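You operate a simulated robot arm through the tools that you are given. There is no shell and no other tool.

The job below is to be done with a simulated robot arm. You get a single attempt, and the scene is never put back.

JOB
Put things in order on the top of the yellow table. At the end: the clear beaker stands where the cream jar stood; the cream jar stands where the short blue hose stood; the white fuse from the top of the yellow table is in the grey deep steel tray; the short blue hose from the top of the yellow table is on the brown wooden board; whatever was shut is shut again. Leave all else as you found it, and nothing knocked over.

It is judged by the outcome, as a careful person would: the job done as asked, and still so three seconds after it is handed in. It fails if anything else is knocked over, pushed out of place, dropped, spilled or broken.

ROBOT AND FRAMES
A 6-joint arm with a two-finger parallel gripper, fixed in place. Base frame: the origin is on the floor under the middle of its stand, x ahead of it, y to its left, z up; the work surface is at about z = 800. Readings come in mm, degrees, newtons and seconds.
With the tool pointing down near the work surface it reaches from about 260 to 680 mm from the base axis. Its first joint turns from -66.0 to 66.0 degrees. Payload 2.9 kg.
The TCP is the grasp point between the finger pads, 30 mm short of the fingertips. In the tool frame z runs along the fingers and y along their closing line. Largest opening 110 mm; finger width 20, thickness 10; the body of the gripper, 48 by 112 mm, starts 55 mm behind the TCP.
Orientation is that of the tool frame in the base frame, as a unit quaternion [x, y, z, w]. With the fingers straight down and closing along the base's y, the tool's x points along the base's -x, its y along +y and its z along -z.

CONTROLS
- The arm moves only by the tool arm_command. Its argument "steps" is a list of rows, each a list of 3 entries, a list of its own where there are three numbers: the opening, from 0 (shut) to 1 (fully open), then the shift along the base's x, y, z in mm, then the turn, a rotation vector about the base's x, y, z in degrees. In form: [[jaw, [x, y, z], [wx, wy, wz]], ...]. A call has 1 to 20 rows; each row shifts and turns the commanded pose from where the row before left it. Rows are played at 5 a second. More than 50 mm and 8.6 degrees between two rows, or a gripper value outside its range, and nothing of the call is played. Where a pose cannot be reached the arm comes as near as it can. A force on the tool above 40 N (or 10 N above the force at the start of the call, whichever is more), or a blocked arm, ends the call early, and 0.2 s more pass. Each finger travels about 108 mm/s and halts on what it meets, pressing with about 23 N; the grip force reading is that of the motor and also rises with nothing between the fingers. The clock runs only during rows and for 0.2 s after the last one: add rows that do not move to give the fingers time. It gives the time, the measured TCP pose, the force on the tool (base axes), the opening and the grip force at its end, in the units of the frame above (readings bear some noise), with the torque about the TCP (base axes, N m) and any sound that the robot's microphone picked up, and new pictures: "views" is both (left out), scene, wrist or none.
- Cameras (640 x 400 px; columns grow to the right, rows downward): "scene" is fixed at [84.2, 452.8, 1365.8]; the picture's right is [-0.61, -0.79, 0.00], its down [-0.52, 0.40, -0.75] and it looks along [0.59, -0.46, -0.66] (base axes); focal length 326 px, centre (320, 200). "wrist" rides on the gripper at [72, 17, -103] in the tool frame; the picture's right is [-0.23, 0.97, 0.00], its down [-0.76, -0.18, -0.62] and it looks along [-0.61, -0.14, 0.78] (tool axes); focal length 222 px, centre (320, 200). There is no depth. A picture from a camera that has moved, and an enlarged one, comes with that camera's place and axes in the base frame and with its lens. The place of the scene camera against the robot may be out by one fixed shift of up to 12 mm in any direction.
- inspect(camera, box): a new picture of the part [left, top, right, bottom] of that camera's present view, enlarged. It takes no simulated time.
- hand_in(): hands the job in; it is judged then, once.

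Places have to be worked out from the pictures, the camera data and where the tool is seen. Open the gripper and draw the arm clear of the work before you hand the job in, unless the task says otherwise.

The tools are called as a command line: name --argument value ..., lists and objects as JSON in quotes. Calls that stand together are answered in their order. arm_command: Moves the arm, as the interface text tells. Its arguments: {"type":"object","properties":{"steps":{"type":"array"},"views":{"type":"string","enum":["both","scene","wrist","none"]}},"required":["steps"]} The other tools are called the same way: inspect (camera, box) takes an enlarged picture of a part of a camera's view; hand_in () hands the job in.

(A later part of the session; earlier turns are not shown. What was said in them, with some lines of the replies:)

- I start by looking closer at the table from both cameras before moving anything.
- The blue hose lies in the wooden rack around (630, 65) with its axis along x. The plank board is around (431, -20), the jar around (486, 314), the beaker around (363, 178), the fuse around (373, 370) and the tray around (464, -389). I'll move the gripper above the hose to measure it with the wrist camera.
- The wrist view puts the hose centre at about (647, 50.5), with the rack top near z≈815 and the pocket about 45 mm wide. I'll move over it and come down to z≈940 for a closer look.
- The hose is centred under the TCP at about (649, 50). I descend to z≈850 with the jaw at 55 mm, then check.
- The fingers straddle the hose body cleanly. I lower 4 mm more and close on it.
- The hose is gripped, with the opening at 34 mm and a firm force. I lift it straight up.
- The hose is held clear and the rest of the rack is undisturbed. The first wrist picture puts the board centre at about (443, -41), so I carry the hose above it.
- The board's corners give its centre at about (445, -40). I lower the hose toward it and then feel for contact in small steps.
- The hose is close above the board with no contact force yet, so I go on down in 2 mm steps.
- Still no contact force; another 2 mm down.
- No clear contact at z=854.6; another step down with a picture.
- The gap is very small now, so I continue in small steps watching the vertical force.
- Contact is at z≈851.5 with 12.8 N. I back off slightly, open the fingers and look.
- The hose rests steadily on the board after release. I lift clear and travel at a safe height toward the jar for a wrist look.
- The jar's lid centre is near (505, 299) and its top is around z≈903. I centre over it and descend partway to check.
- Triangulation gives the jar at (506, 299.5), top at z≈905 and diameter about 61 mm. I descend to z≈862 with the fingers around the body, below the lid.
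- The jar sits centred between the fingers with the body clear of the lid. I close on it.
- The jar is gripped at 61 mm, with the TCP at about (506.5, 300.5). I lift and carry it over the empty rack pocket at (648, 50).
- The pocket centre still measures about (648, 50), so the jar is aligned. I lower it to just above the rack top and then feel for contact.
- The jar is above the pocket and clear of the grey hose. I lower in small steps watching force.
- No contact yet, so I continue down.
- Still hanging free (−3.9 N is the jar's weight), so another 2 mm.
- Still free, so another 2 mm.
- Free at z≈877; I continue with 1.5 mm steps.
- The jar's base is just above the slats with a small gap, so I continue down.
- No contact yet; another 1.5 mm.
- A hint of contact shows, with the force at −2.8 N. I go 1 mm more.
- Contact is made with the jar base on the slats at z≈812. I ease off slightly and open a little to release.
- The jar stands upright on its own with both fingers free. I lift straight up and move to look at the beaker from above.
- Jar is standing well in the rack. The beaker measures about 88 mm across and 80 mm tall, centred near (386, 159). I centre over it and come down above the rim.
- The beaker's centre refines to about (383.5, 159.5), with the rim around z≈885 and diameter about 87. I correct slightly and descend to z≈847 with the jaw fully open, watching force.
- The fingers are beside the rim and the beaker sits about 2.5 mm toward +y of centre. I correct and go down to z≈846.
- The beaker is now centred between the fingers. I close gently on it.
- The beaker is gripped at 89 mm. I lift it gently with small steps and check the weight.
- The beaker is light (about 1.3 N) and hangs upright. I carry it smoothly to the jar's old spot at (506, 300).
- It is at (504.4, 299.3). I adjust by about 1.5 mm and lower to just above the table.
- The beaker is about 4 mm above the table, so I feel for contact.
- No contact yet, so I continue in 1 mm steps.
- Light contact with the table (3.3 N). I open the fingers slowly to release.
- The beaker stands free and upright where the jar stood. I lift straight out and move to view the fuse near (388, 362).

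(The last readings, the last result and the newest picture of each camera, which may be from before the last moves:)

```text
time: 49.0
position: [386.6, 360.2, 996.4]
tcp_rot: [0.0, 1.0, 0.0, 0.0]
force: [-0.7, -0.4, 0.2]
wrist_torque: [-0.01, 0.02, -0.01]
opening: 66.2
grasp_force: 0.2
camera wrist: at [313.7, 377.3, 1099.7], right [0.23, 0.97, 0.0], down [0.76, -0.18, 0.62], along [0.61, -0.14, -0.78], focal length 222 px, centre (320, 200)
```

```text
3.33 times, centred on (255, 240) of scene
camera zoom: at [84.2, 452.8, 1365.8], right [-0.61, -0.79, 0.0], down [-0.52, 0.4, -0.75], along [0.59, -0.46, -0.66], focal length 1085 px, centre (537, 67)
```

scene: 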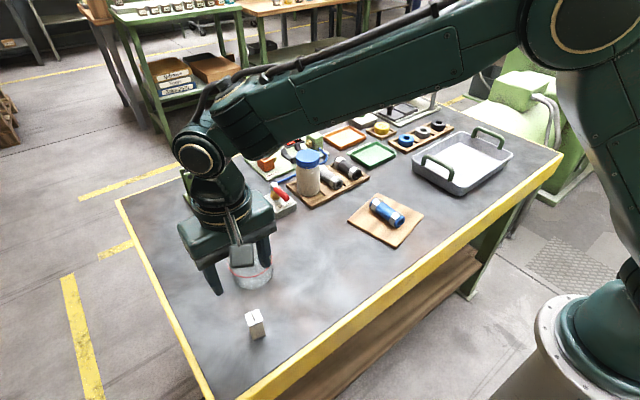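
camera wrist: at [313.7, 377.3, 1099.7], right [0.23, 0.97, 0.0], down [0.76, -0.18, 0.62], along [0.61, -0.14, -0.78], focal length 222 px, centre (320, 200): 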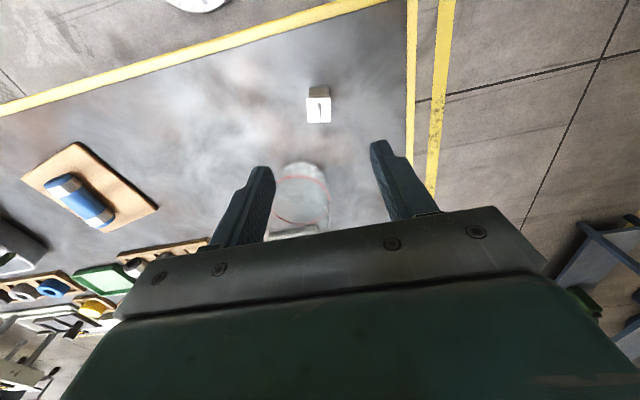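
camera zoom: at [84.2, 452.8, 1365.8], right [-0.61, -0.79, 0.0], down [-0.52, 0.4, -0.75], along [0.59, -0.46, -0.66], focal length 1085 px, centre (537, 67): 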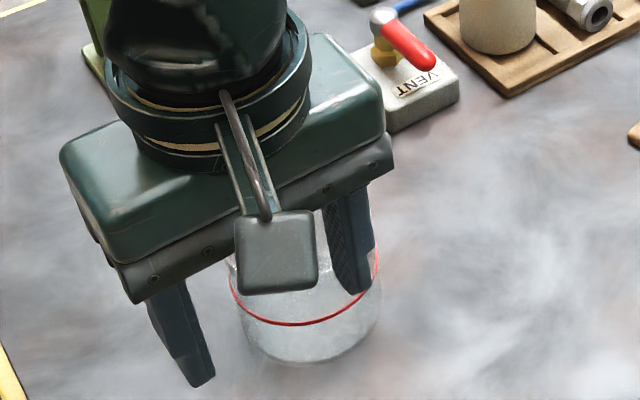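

The beaker stands well. The fuse is an upright block about 25 mm square and 44 mm tall, centred at about (388.5, 358.6) and yawed about −12.7°. I turn the tool to match and descend partway.

arm_command --steps '[[0.55, [1, -1, 0], [0, 0, -6.3]], [0.55, [1, -0.5, 0], [0, 0, -6.4]], [0.55, [0, 0, -40], [0, 0, 0]], [0.55, [0, 0, -46], [0, 0, 0]], [0.55, [0, 0, 0], [0, 0, 0]]]'

inspect --camera "wrist" --box '[230, 60, 410, 200]'

inspect --camera "scene" --box '[195, 250, 305, 360]'

```text
time: 50.2
position: [389.7, 357.9, 911.7]
tcp_rot: [0.111, 0.994, -0.001, 0.001]
force: [1.0, -0.2, -0.4]
wrist_torque: [-0.01, -0.01, 0.0]
opening: 60.3
grasp_force: 0.1
camera wrist: at [323.1, 389.8, 1014.2], right [0.44, 0.9, 0.0], down [0.7, -0.34, 0.62], along [0.56, -0.27, -0.78], focal length 222 px, centre (320, 200)
```

scene: 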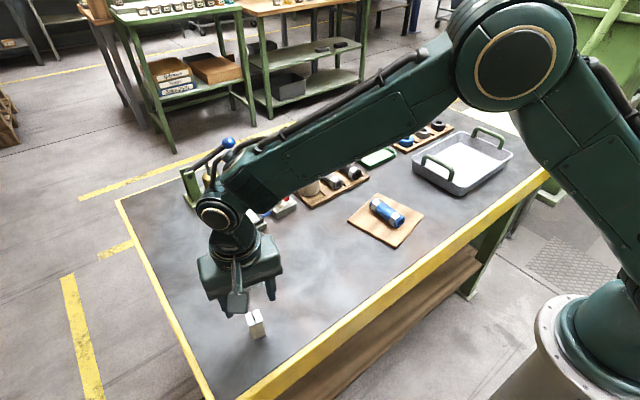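
wrist: 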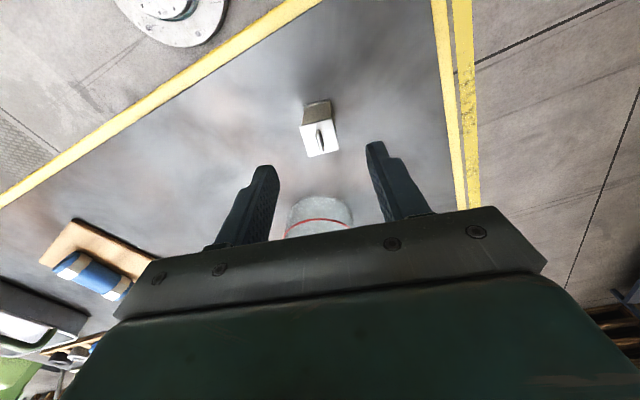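

```text
2.86 times, centred on (320, 130) of wrist
camera zoom: at [323.1, 389.8, 1014.2], right [0.44, 0.9, 0.0], down [0.7, -0.34, 0.62], along [0.56, -0.27, -0.78], focal length 635 px, centre (320, 400)
```

zoom: 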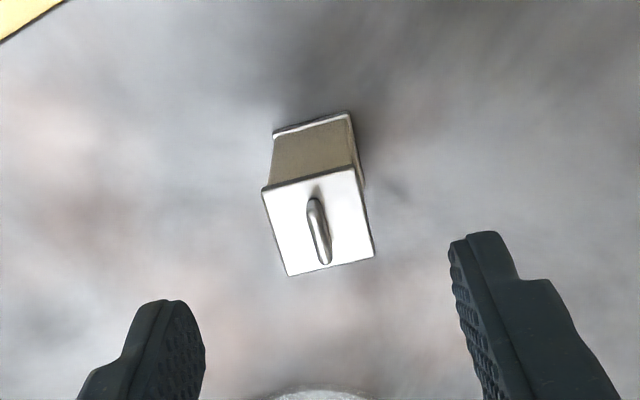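

```text
3.64 times, centred on (250, 305) of scene
camera zoom: at [84.3, 452.8, 1365.8], right [-0.61, -0.79, 0.0], down [-0.52, 0.4, -0.75], along [0.59, -0.46, -0.66], focal length 1184 px, centre (574, -182)
```

zoom: 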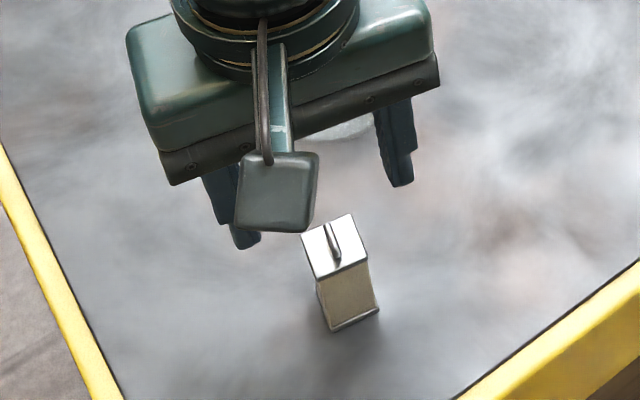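

The fuse is aligned and centred between the fingers. I descend to z≈841, with fingertips about 11 mm above the table, and then close.

arm_command --steps '[[0.55, [-2, 0.5, -30], [0, 0, 0]], [0.55, [0, 0, -30], [0, 0, 0]], [0.55, [0, 0, -10], [0, 0, 0]], [0.55, [0, 0, 0], [0, 0, 0]]]'

inspect --camera "wrist" --box '[220, 80, 420, 240]'

inspect --camera "scene" --box '[195, 260, 305, 360]'

```text
time: 51.2
position: [388.0, 358.5, 842.0]
tcp_rot: [0.111, 0.994, -0.001, 0.0]
force: [-0.6, -0.1, 0.9]
wrist_torque: [0.01, 0.03, -0.05]
opening: 60.5
grasp_force: 0.1
camera wrist: at [320.5, 389.6, 944.8], right [0.44, 0.9, 0.0], down [0.7, -0.34, 0.62], along [0.56, -0.27, -0.78], focal length 222 px, centre (320, 200)
```

scene: 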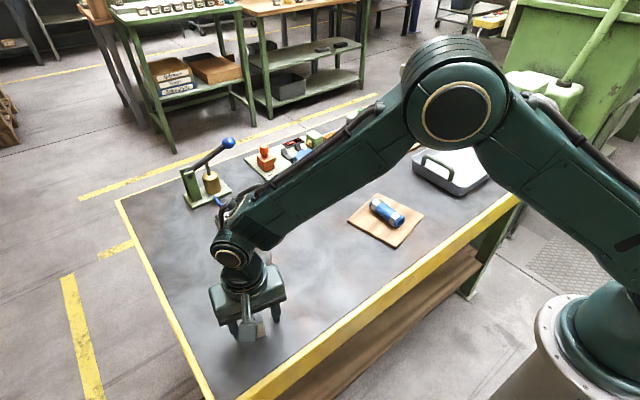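
wrist: 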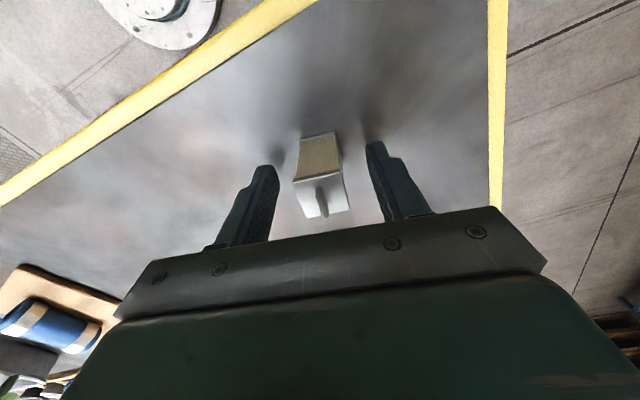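

```text
2.50 times, centred on (320, 160) of wrist
camera zoom: at [320.5, 389.6, 944.8], right [0.44, 0.9, 0.0], down [0.7, -0.34, 0.62], along [0.56, -0.27, -0.78], focal length 555 px, centre (320, 300)
```

zoom: 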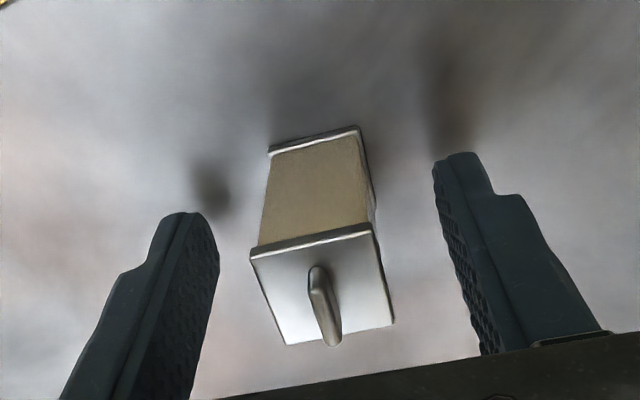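

```text
4.00 times, centred on (250, 310) of scene
camera zoom: at [84.2, 452.8, 1365.8], right [-0.61, -0.79, 0.0], down [-0.52, 0.4, -0.75], along [0.59, -0.46, -0.66], focal length 1302 px, centre (600, -240)
```

zoom: 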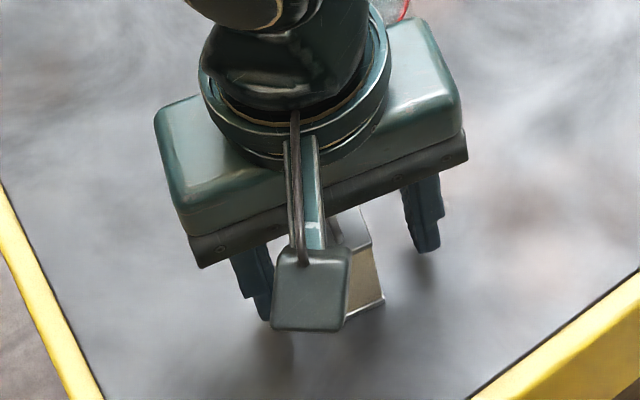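

The fuse is well placed between the fingers, so I close on it.

arm_command --steps '[[0.4, [0, 0, 0], [0, 0, 0]], [0.3, [0, 0, 0], [0, 0, 0]], [0.22, [0, 0, 0], [0, 0, 0]], [0.15, [0, 0, 0], [0, 0, 0]], [0.12, [0, 0, 0], [0, 0, 0]], [0.12, [0, 0, 0], [0, 0, 0]]]'

inspect --camera "wrist" --box '[220, 80, 420, 240]'

```text
time: 52.6
position: [387.3, 358.4, 842.6]
tcp_rot: [0.111, 0.994, 0.0, -0.001]
force: [0.6, 0.0, 1.3]
wrist_torque: [-0.01, -0.01, 0.0]
opening: 25.0
grasp_force: 23.0
camera wrist: at [320.6, 389.6, 945.1], right [0.44, 0.9, 0.0], down [0.7, -0.34, 0.62], along [0.56, -0.27, -0.78], focal length 222 px, centre (320, 200)
```

scene: 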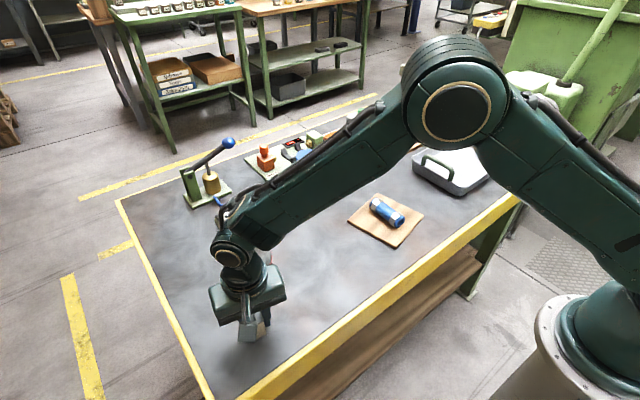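
wrist: 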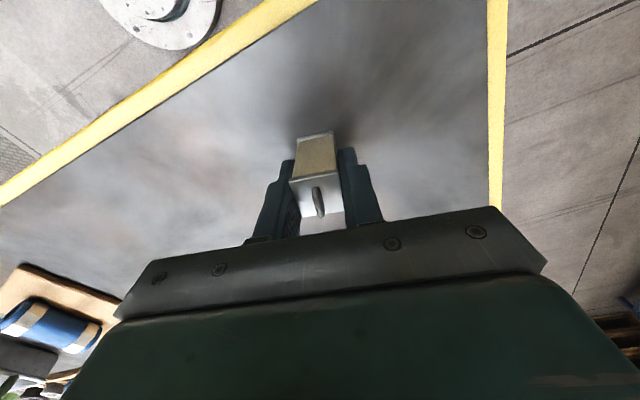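

```text
2.50 times, centred on (320, 160) of wrist
camera zoom: at [320.6, 389.6, 945.1], right [0.44, 0.9, 0.0], down [0.7, -0.34, 0.62], along [0.56, -0.27, -0.78], focal length 555 px, centre (320, 300)
```

zoom: 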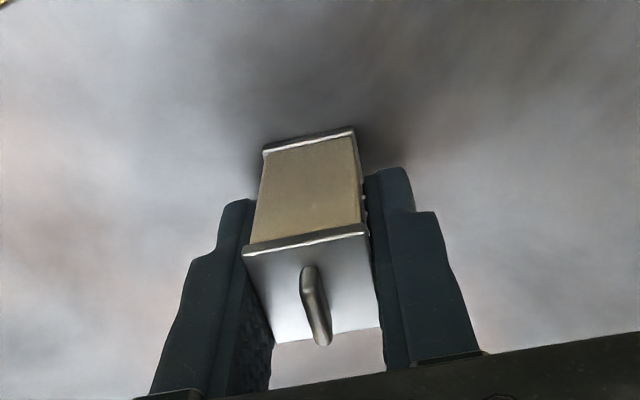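

The fuse is gripped at 25 mm. I lift it, turn the tool back to zero yaw, and start the traverse at a safe height toward the tray.

arm_command --steps '[[0.12, [0, 0, 15], [0, 0, 0]], [0.12, [0, 0, 40], [0, 0, 0]], [0.12, [0, 0, 45], [0, 0, 0]], [0.12, [0, 0, 45], [0, 0, 0]], [0.12, [0, 0, 30], [0, 0, 6.3]], [0.12, [0, 0, 0], [0, 0, 6.4]], [0.12, [4, -40, 0], [0, 0, 0]], [0.12, [4, -45, 0], [0, 0, 0]], [0.12, [4, -45, 0], [0, 0, 0]], [0.12, [4, -45, 0], [0, 0, 0]], [0.12, [4, -45, 0], [0, 0, 0]], [0.12, [4, -45, 0], [0, 0, 0]], [0.12, [4, -45, 0], [0, 0, 0]], [0.12, [4, -45, 0], [0, 0, 0]], [0.12, [0, 0, 0], [0, 0, 0]]]'

```text
time: 55.8
position: [420.2, 4.8, 1016.2]
tcp_rot: [0.001, 1.0, 0.0, 0.0]
force: [-0.9, 0.1, -1.3]
wrist_torque: [-0.02, 0.03, -0.01]
opening: 24.9
grasp_force: 23.3
camera wrist: at [347.5, 21.1, 1118.9], right [0.23, 0.97, 0.0], down [0.76, -0.18, 0.62], along [0.61, -0.14, -0.78], focal length 222 px, centre (320, 200)
```

scene: 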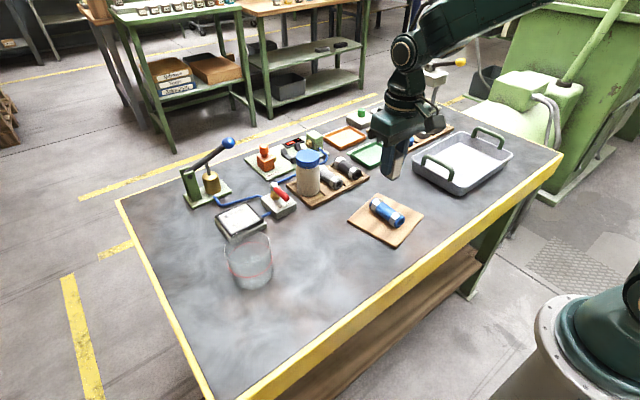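
wrist: 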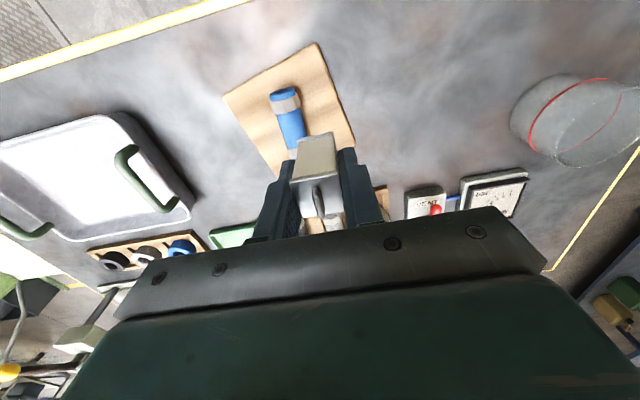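

Everything is in order and the fuse is held firmly. I continue toward the tray and stop short of it for a look.

arm_command --steps '[[0.12, [3, -43, 0], [0, 0, 0]], [0.12, [3, -43, 0], [0, 0, 0]], [0.12, [3, -43, 0], [0, 0, 0]], [0.12, [3, -43, 0], [0, 0, 0]], [0.12, [3, -43, 0], [0, 0, 0]], [0.12, [3, -43, 0], [0, 0, 0]], [0.12, [3, -43, 0], [0, 0, 0]], [0.12, [0, 0, 0], [0, 0, 0]]]'

inspect --camera "wrist" --box '[180, 30, 460, 210]'

inspect --camera "scene" --box '[380, 80, 560, 220]'

```text
time: 57.6
position: [441.8, -294.7, 1016.3]
tcp_rot: [0.0, 1.0, 0.0, 0.0]
force: [-0.2, -0.9, -1.0]
wrist_torque: [0.01, -0.01, 0.0]
opening: 25.1
grasp_force: 23.2
camera wrist: at [369.7, -278.1, 1119.3], right [0.23, 0.97, 0.0], down [0.76, -0.18, 0.62], along [0.61, -0.14, -0.78], focal length 222 px, centre (320, 200)
```

scene: 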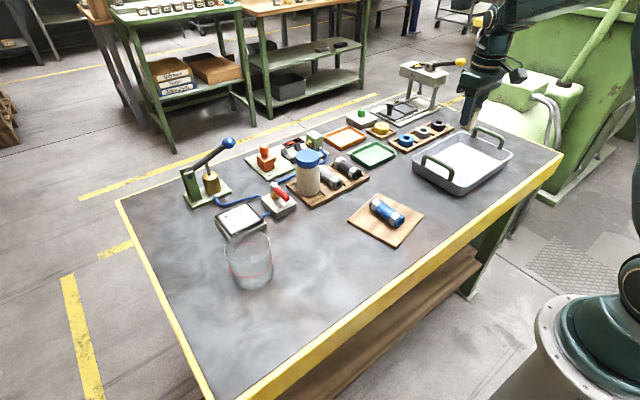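
wrist: 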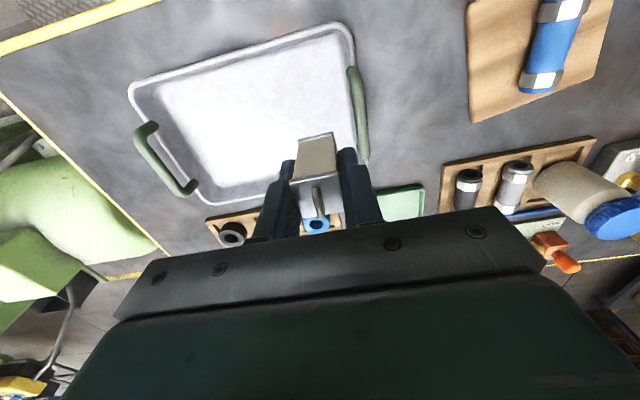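

```text
2.22 times, centred on (320, 120) of wrist
camera zoom: at [369.7, -278.1, 1119.3], right [0.23, 0.97, 0.0], down [0.76, -0.18, 0.62], along [0.61, -0.14, -0.78], focal length 494 px, centre (320, 378)
```

zoom: 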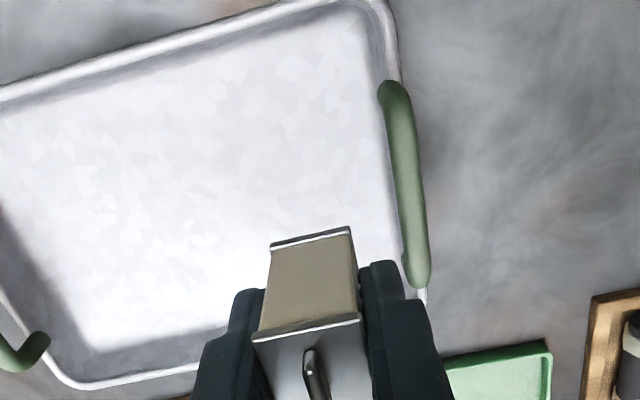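

```text
2.86 times, centred on (470, 150) of scene
camera zoom: at [84.3, 452.7, 1365.8], right [-0.62, -0.79, 0.0], down [-0.52, 0.4, -0.75], along [0.59, -0.46, -0.66], focal length 930 px, centre (-109, 343)
```

zoom: 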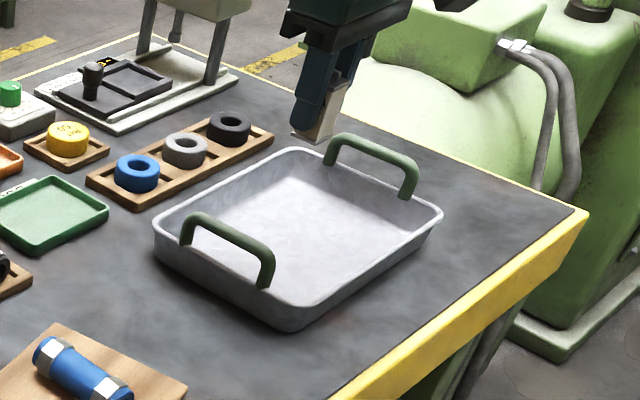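

The tray rim spans roughly x 377–545 and y −253 to −510, so its floor centre is about (461, −382). I move over it and come down partway.

arm_command --steps '[[0.12, [9, -43, 0], [0, 0, 0]], [0.12, [10, -43, 0], [0, 0, 0]], [0.12, [0, 0, -40], [0, 0, 0]], [0.12, [0, 0, -40], [0, 0, 0]], [0.12, [0, 0, -30], [0, 0, 0]], [0.12, [0, 0, 0], [0, 0, 0]]]'

inspect --camera "scene" --box '[400, 90, 540, 210]'

```text
time: 59.0
position: [461.3, -381.7, 904.4]
tcp_rot: [0.0, 1.0, -0.001, 0.001]
force: [0.0, 0.4, -1.0]
wrist_torque: [-0.04, 0.0, 0.02]
opening: 25.5
grasp_force: 23.0
camera wrist: at [388.1, -366.2, 1007.1], right [0.23, 0.97, 0.0], down [0.76, -0.18, 0.62], along [0.61, -0.14, -0.78], focal length 222 px, centre (320, 200)
```

scene: 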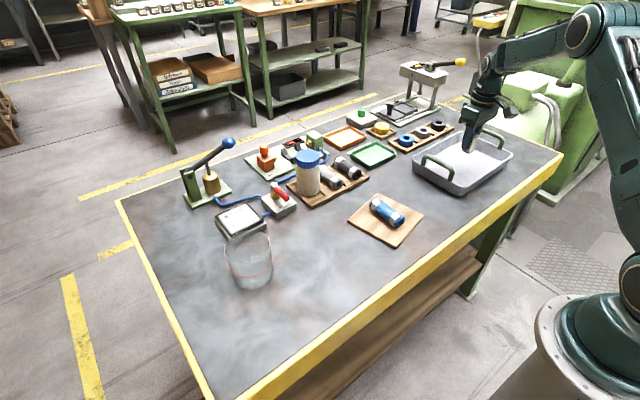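
wrist: 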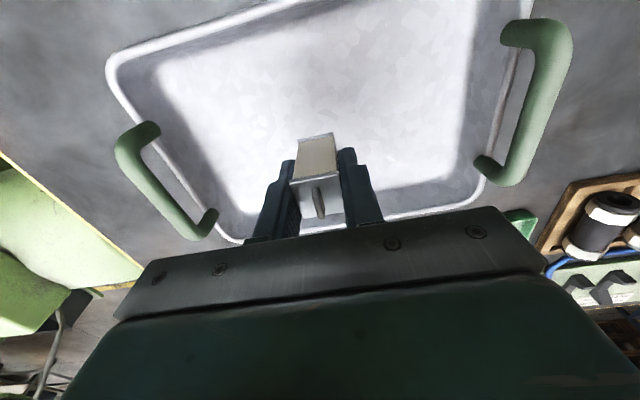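

```text
3.33 times, centred on (470, 150) of scene
camera zoom: at [84.3, 452.8, 1365.8], right [-0.61, -0.79, 0.0], down [-0.52, 0.4, -0.75], along [0.59, -0.46, -0.66], focal length 1085 px, centre (-180, 367)
```

zoom: 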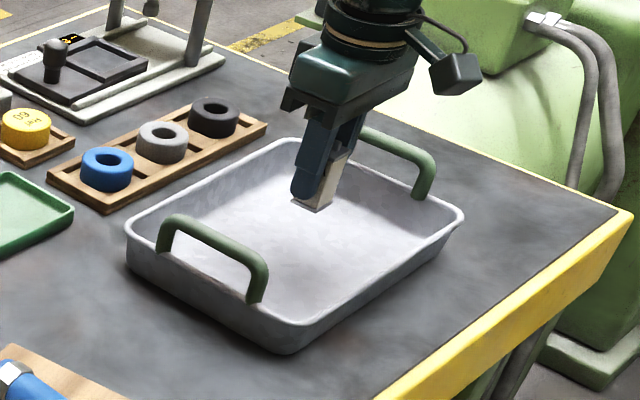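

The fuse is over the middle of the tray. I lower it close to the floor of the tray, then feel for contact.

arm_command --steps '[[0.12, [0, 0, -25], [0, 0, 0]], [0.12, [0, 0, -20], [0, 0, 0]], [0.12, [0, 0, -5], [0, 0, 0]], [0.12, [0, 0, 0], [0, 0, 0]]]' --views "none"

inspect --camera "scene" --box '[400, 90, 540, 210]'

```text
time: 60.0
position: [459.2, -381.6, 855.4]
tcp_rot: [0.0, 1.0, 0.001, 0.0]
force: [0.3, 0.4, -1.5]
wrist_torque: [-0.03, 0.01, 0.01]
opening: 25.5
grasp_force: 22.6
```

```text
3.33 times, centred on (470, 150) of scene
camera zoom: at [84.3, 452.8, 1365.8], right [-0.61, -0.79, 0.0], down [-0.52, 0.4, -0.75], along [0.59, -0.46, -0.66], focal length 1085 px, centre (-180, 367)
```

zoom: 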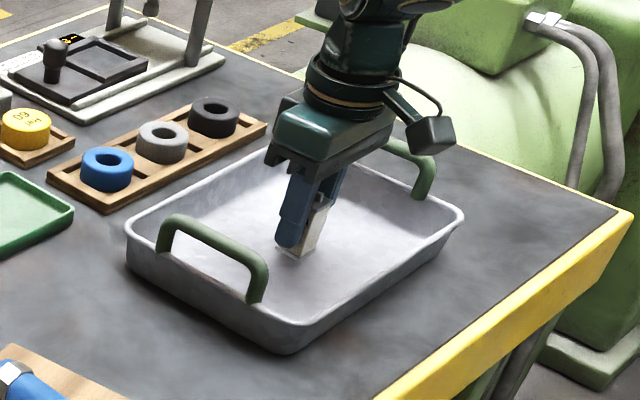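

Still free above the tray floor; I step down 2 mm at a time.

arm_command --steps '[[0.12, [0, 0, -2], [0, 0, 0]], [0.12, [0, 0, -2], [0, 0, 0]], [0.12, [0, 0, 0], [0, 0, 0]]]' --views "none"

```text
time: 60.8
position: [460.8, -382.8, 851.9]
tcp_rot: [0.0, 1.0, 0.0, 0.0]
force: [0.5, 0.9, -1.5]
wrist_torque: [-0.02, -0.02, 0.02]
opening: 25.1
grasp_force: 23.1
```

No contact yet; down 2 mm more.

arm_command --steps '[[0.12, [0, 0, -2], [0, 0, 0]], [0.12, [0, 0, 0], [0, 0, 0]]]' --views "none"

```text
time: 61.4
position: [461.0, -382.4, 851.9]
tcp_rot: [0.0, 1.0, 0.0, 0.0]
force: [0.1, -0.6, -1.0]
wrist_torque: [0.01, 0.02, -0.01]
opening: 25.0
grasp_force: 23.0
```

Still free; another 1.5 mm.

arm_command --steps '[[0.12, [0, 0, -1.5], [0, 0, 0]], [0.12, [0, 0, 0], [0, 0, 0]]]' --views "none"

```text
time: 62.0
position: [459.6, -381.6, 848.4]
tcp_rot: [0.001, 1.0, 0.0, -0.001]
force: [0.3, -0.1, -0.2]
wrist_torque: [-0.03, -0.03, -0.03]
opening: 25.2
grasp_force: 22.5
```

No clear contact; another 1.5 mm.

arm_command --steps '[[0.12, [0, 0, -1.5], [0, 0, 0]], [0.12, [0, 0, 0], [0, 0, 0]]]' --views "none"

```text
time: 62.6
position: [459.0, -381.9, 847.7]
tcp_rot: [0.0, 1.0, 0.0, 0.0]
force: [0.2, -0.9, -0.1]
wrist_torque: [-0.02, -0.01, -0.03]
opening: 25.4
grasp_force: 23.5
```

Force is near zero; another 1 mm to confirm contact.

arm_command --steps '[[0.12, [0, 0, -1], [0, 0, 0]], [0.12, [0, 0, 0], [0, 0, 0]]]' --views "none"

```text
time: 63.2
position: [459.7, -382.9, 846.9]
tcp_rot: [0.001, 1.0, 0.0, 0.0]
force: [0.4, -0.2, -2.0]
wrist_torque: [0.02, -0.01, -0.01]
opening: 25.1
grasp_force: 23.3
```

Still hanging free; another 1 mm.

arm_command --steps '[[0.12, [0, 0, -1], [0, 0, 0]], [0.12, [0, 0, 0], [0, 0, 0]]]' --views "none"

inspect --camera "scene" --box '[440, 120, 500, 170]'

```text
time: 63.8
position: [460.7, -382.6, 846.6]
tcp_rot: [0.001, 1.0, 0.0, 0.001]
force: [-1.9, 2.2, 10.1]
wrist_torque: [0.13, 0.18, 0.04]
opening: 25.2
grasp_force: 23.1
```

```text
8.00 times, centred on (470, 145) of scene
camera zoom: at [84.0, 453.0, 1365.8], right [-0.61, -0.79, 0.0], down [-0.52, 0.4, -0.75], along [0.59, -0.46, -0.66], focal length 2604 px, centre (-880, 640)
```

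zoom: 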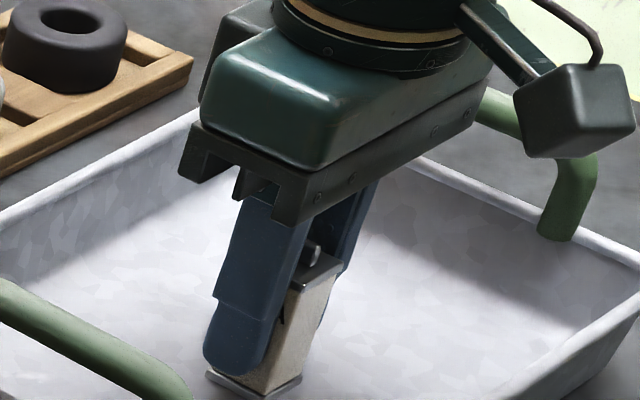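

Contact is made (10 N) with the fuse standing on the tray floor. I ease off slightly and open the fingers slowly.

arm_command --steps '[[0.12, [0, 0, 0.4], [0, 0, 0]], [0.23, [0, 0, 0], [0, 0, 0]], [0.27, [0, 0, 0], [0, 0, 0]], [0.33, [0, 0, 0], [0, 0, 0]], [0.45, [0, 0, 0], [0, 0, 0]], [0.5, [0, 0, 0], [0, 0, 0]], [0.5, [0, 0, 0], [0, 0, 0]]]'

inspect --camera "wrist" --box '[220, 80, 420, 240]'

inspect --camera "scene" --box '[430, 110, 510, 180]'

```text
time: 65.4
position: [460.6, -381.8, 844.8]
tcp_rot: [0.0, 1.0, 0.0, 0.0]
force: [-0.2, -1.2, 0.4]
wrist_torque: [0.01, -0.04, 0.01]
opening: 55.1
grasp_force: 0.0
camera wrist: at [387.4, -366.2, 948.5], right [0.23, 0.97, 0.0], down [0.76, -0.18, 0.62], along [0.61, -0.14, -0.78], focal length 222 px, centre (320, 200)
```

scene: 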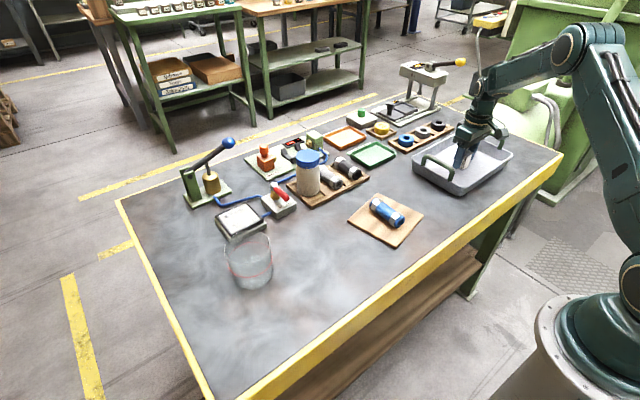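
wrist: 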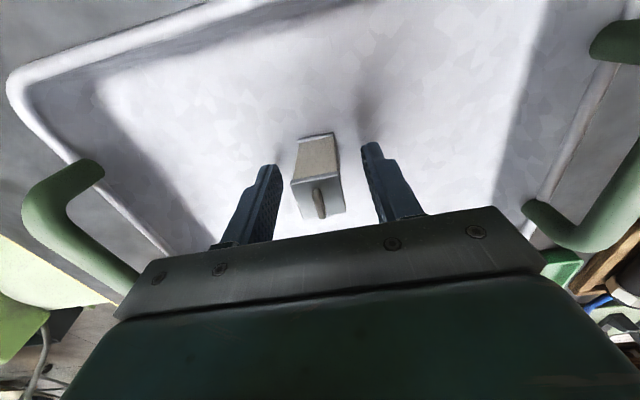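

```text
2.50 times, centred on (320, 160) of wrist
camera zoom: at [387.4, -366.2, 948.5], right [0.23, 0.97, 0.0], down [0.76, -0.18, 0.62], along [0.61, -0.14, -0.78], focal length 555 px, centre (320, 300)
```

zoom: 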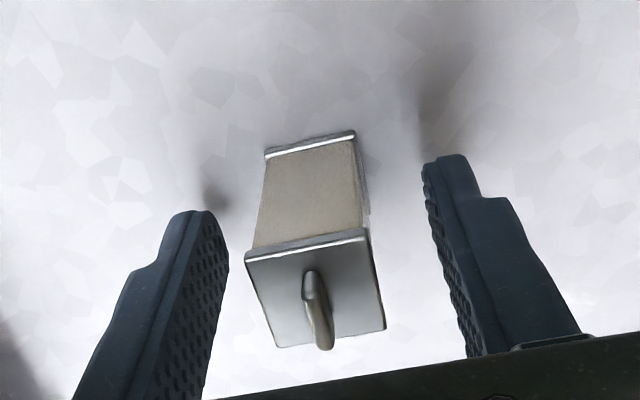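

```text
5.71 times, centred on (470, 145) of scene
camera zoom: at [84.2, 452.8, 1365.8], right [-0.61, -0.79, 0.0], down [-0.52, 0.4, -0.75], along [0.59, -0.46, -0.66], focal length 1860 px, centre (-537, 514)
```

zoom: 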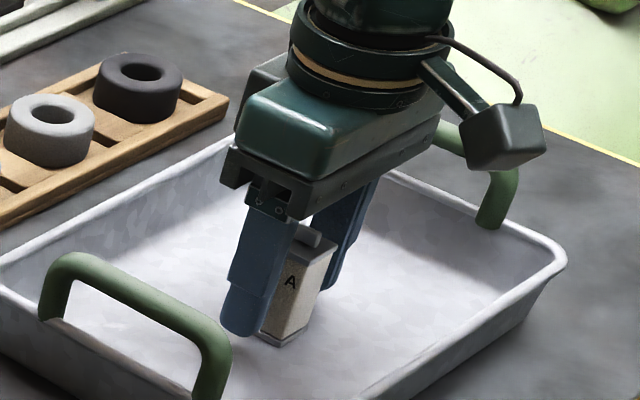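

The fuse stands free in the tray. I raise the arm straight up and return toward the starting pose for a final check.

arm_command --steps '[[0.5, [0, 0, 10], [0, 0, 0]], [0.5, [0, 0, 30], [0, 0, 0]], [0.5, [0, 0, 45], [0, 0, 0]], [0.6, [0, 0, 45], [0, 0, 0]], [0.8, [0, 0, 45], [0, 0, 0]], [1, [0, 0, 45], [0, 0, 0]], [1, [0, 0, 45], [0, 0, 0]], [1, [-10, 40, 0], [0, 0, 0]], [1, [-10, 44, 0], [0, 0, 0]], [1, [-10, 44, 0], [0, 0, 0]], [1, [-10, 44, 0], [0, 0, 0]], [1, [-10, 44, 0], [0, 0, 0]], [1, [-10, 44, 0], [0, 0, 0]], [1, [-10, 44, 0], [0, 0, 0]], [1, [-10, 44, 0], [0, 0, 0]], [1, [0, 0, 0], [0, 0, 0]]]'

inspect --camera "scene" --box '[400, 90, 540, 210]'

inspect --camera "scene" --box '[170, 110, 390, 300]'

inspect --camera "scene" --box '[330, 170, 440, 260]'

inspect --camera "scene" --box '[260, 130, 380, 220]'

```text
time: 68.8
position: [378.6, -36.1, 1111.8]
tcp_rot: [0.0, 1.0, 0.0, 0.0]
force: [0.3, -0.5, -0.9]
wrist_torque: [0.01, 0.0, 0.03]
opening: 110.0
grasp_force: 0.1
camera wrist: at [305.7, -19.4, 1213.7], right [0.23, 0.97, 0.0], down [0.76, -0.18, 0.62], along [0.61, -0.14, -0.78], focal length 222 px, centre (320, 200)
```

scene: 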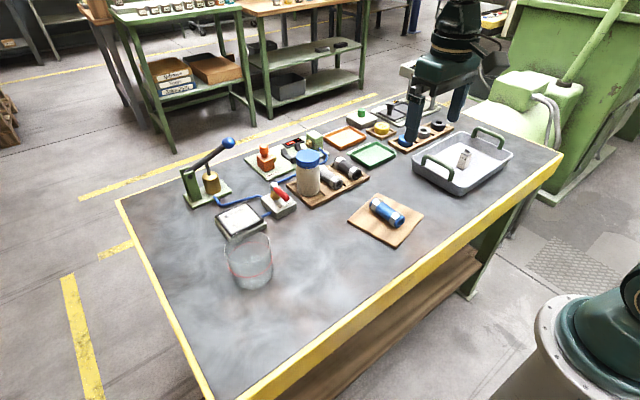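
wrist: 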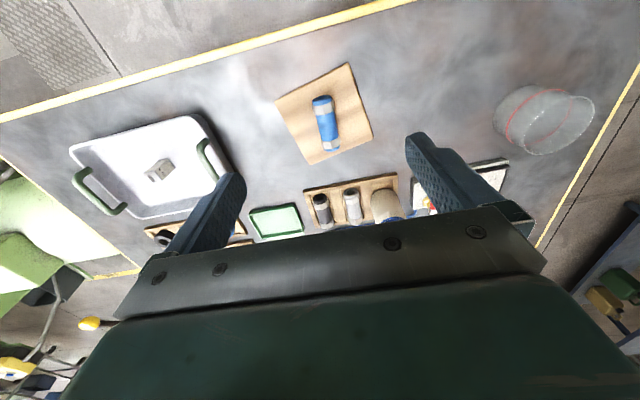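

```text
3.33 times, centred on (470, 150) of scene
camera zoom: at [84.2, 452.8, 1365.8], right [-0.61, -0.79, 0.0], down [-0.52, 0.4, -0.75], along [0.59, -0.46, -0.66], focal length 1085 px, centre (-180, 367)
```

zoom: 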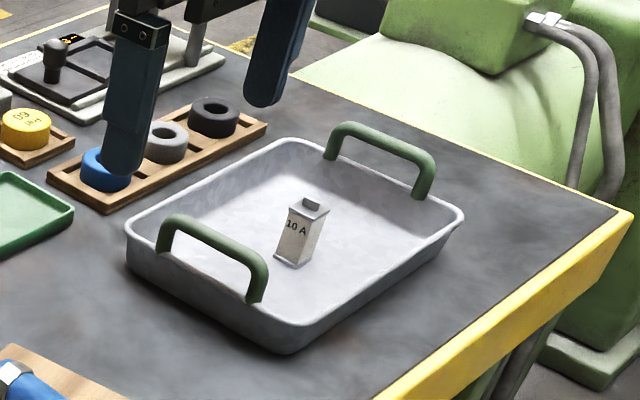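

```text
2.11 times, centred on (280, 205) of scene
camera zoom: at [84.2, 452.8, 1365.8], right [-0.61, -0.79, 0.0], down [-0.52, 0.4, -0.75], along [0.59, -0.46, -0.66], focal length 685 px, centre (404, 190)
```

zoom: 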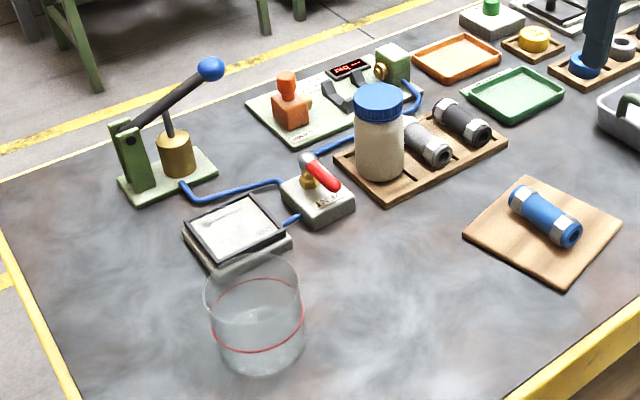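

```text
4.44 times, centred on (385, 215) of scene
camera zoom: at [84.2, 452.8, 1365.8], right [-0.61, -0.79, 0.0], down [-0.52, 0.4, -0.75], along [0.59, -0.46, -0.66], focal length 1447 px, centre (31, 133)
```

zoom: 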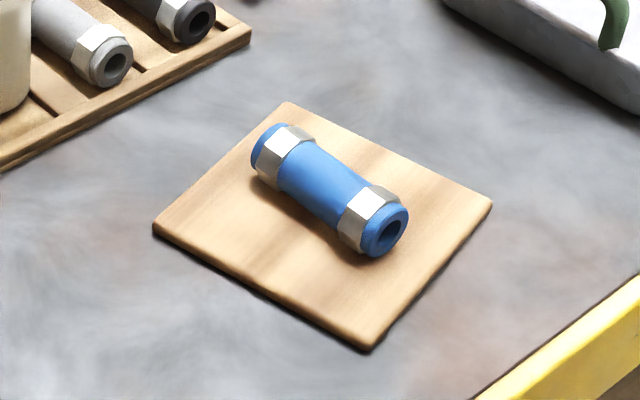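

```text
4.44 times, centred on (320, 175) of scene
camera zoom: at [84.2, 452.8, 1365.8], right [-0.61, -0.79, 0.0], down [-0.52, 0.4, -0.75], along [0.59, -0.46, -0.66], focal length 1447 px, centre (320, 311)
```

zoom: 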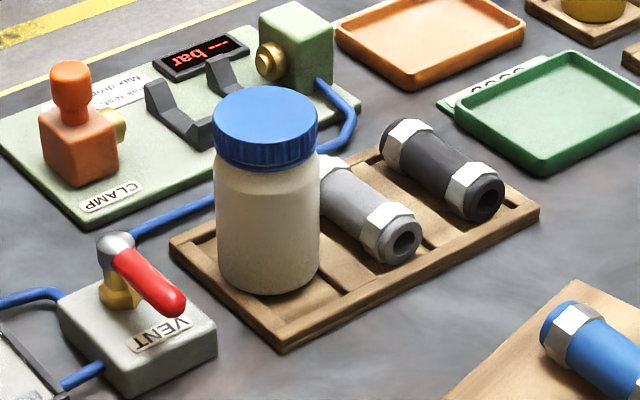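

The final pictures show the beaker on the jar's old spot, the closed jar upright in the blue hose's rack slot, the hose at rest on the board and the fuse standing in the steel tray. Everything else is in its original place, and the gripper is open and clear, so I hand the job in.

hand_in

```text
The job is handed in.
```

I finished the job and handed it in. The last pictures showed everything in place, nothing knocked over, and the gripper open and clear of the table.

- **Blue hose:** it lies on the brown wooden board, roughly in the middle, and did not roll after I let go.
- **Cream jar:** it stands upright in the rack slot where the blue hose lay. The jar is wider than the slot, so it rests on the rack's wooden ribs. Its lid stayed shut throughout, and I opened nothing else.
- **Clear beaker:** it stands where the jar stood, within a few millimetres by my measurement. It weighed so little when lifted that I took it to be empty.
- **White fuse:** it stands upright near the centre of the grey steel tray.
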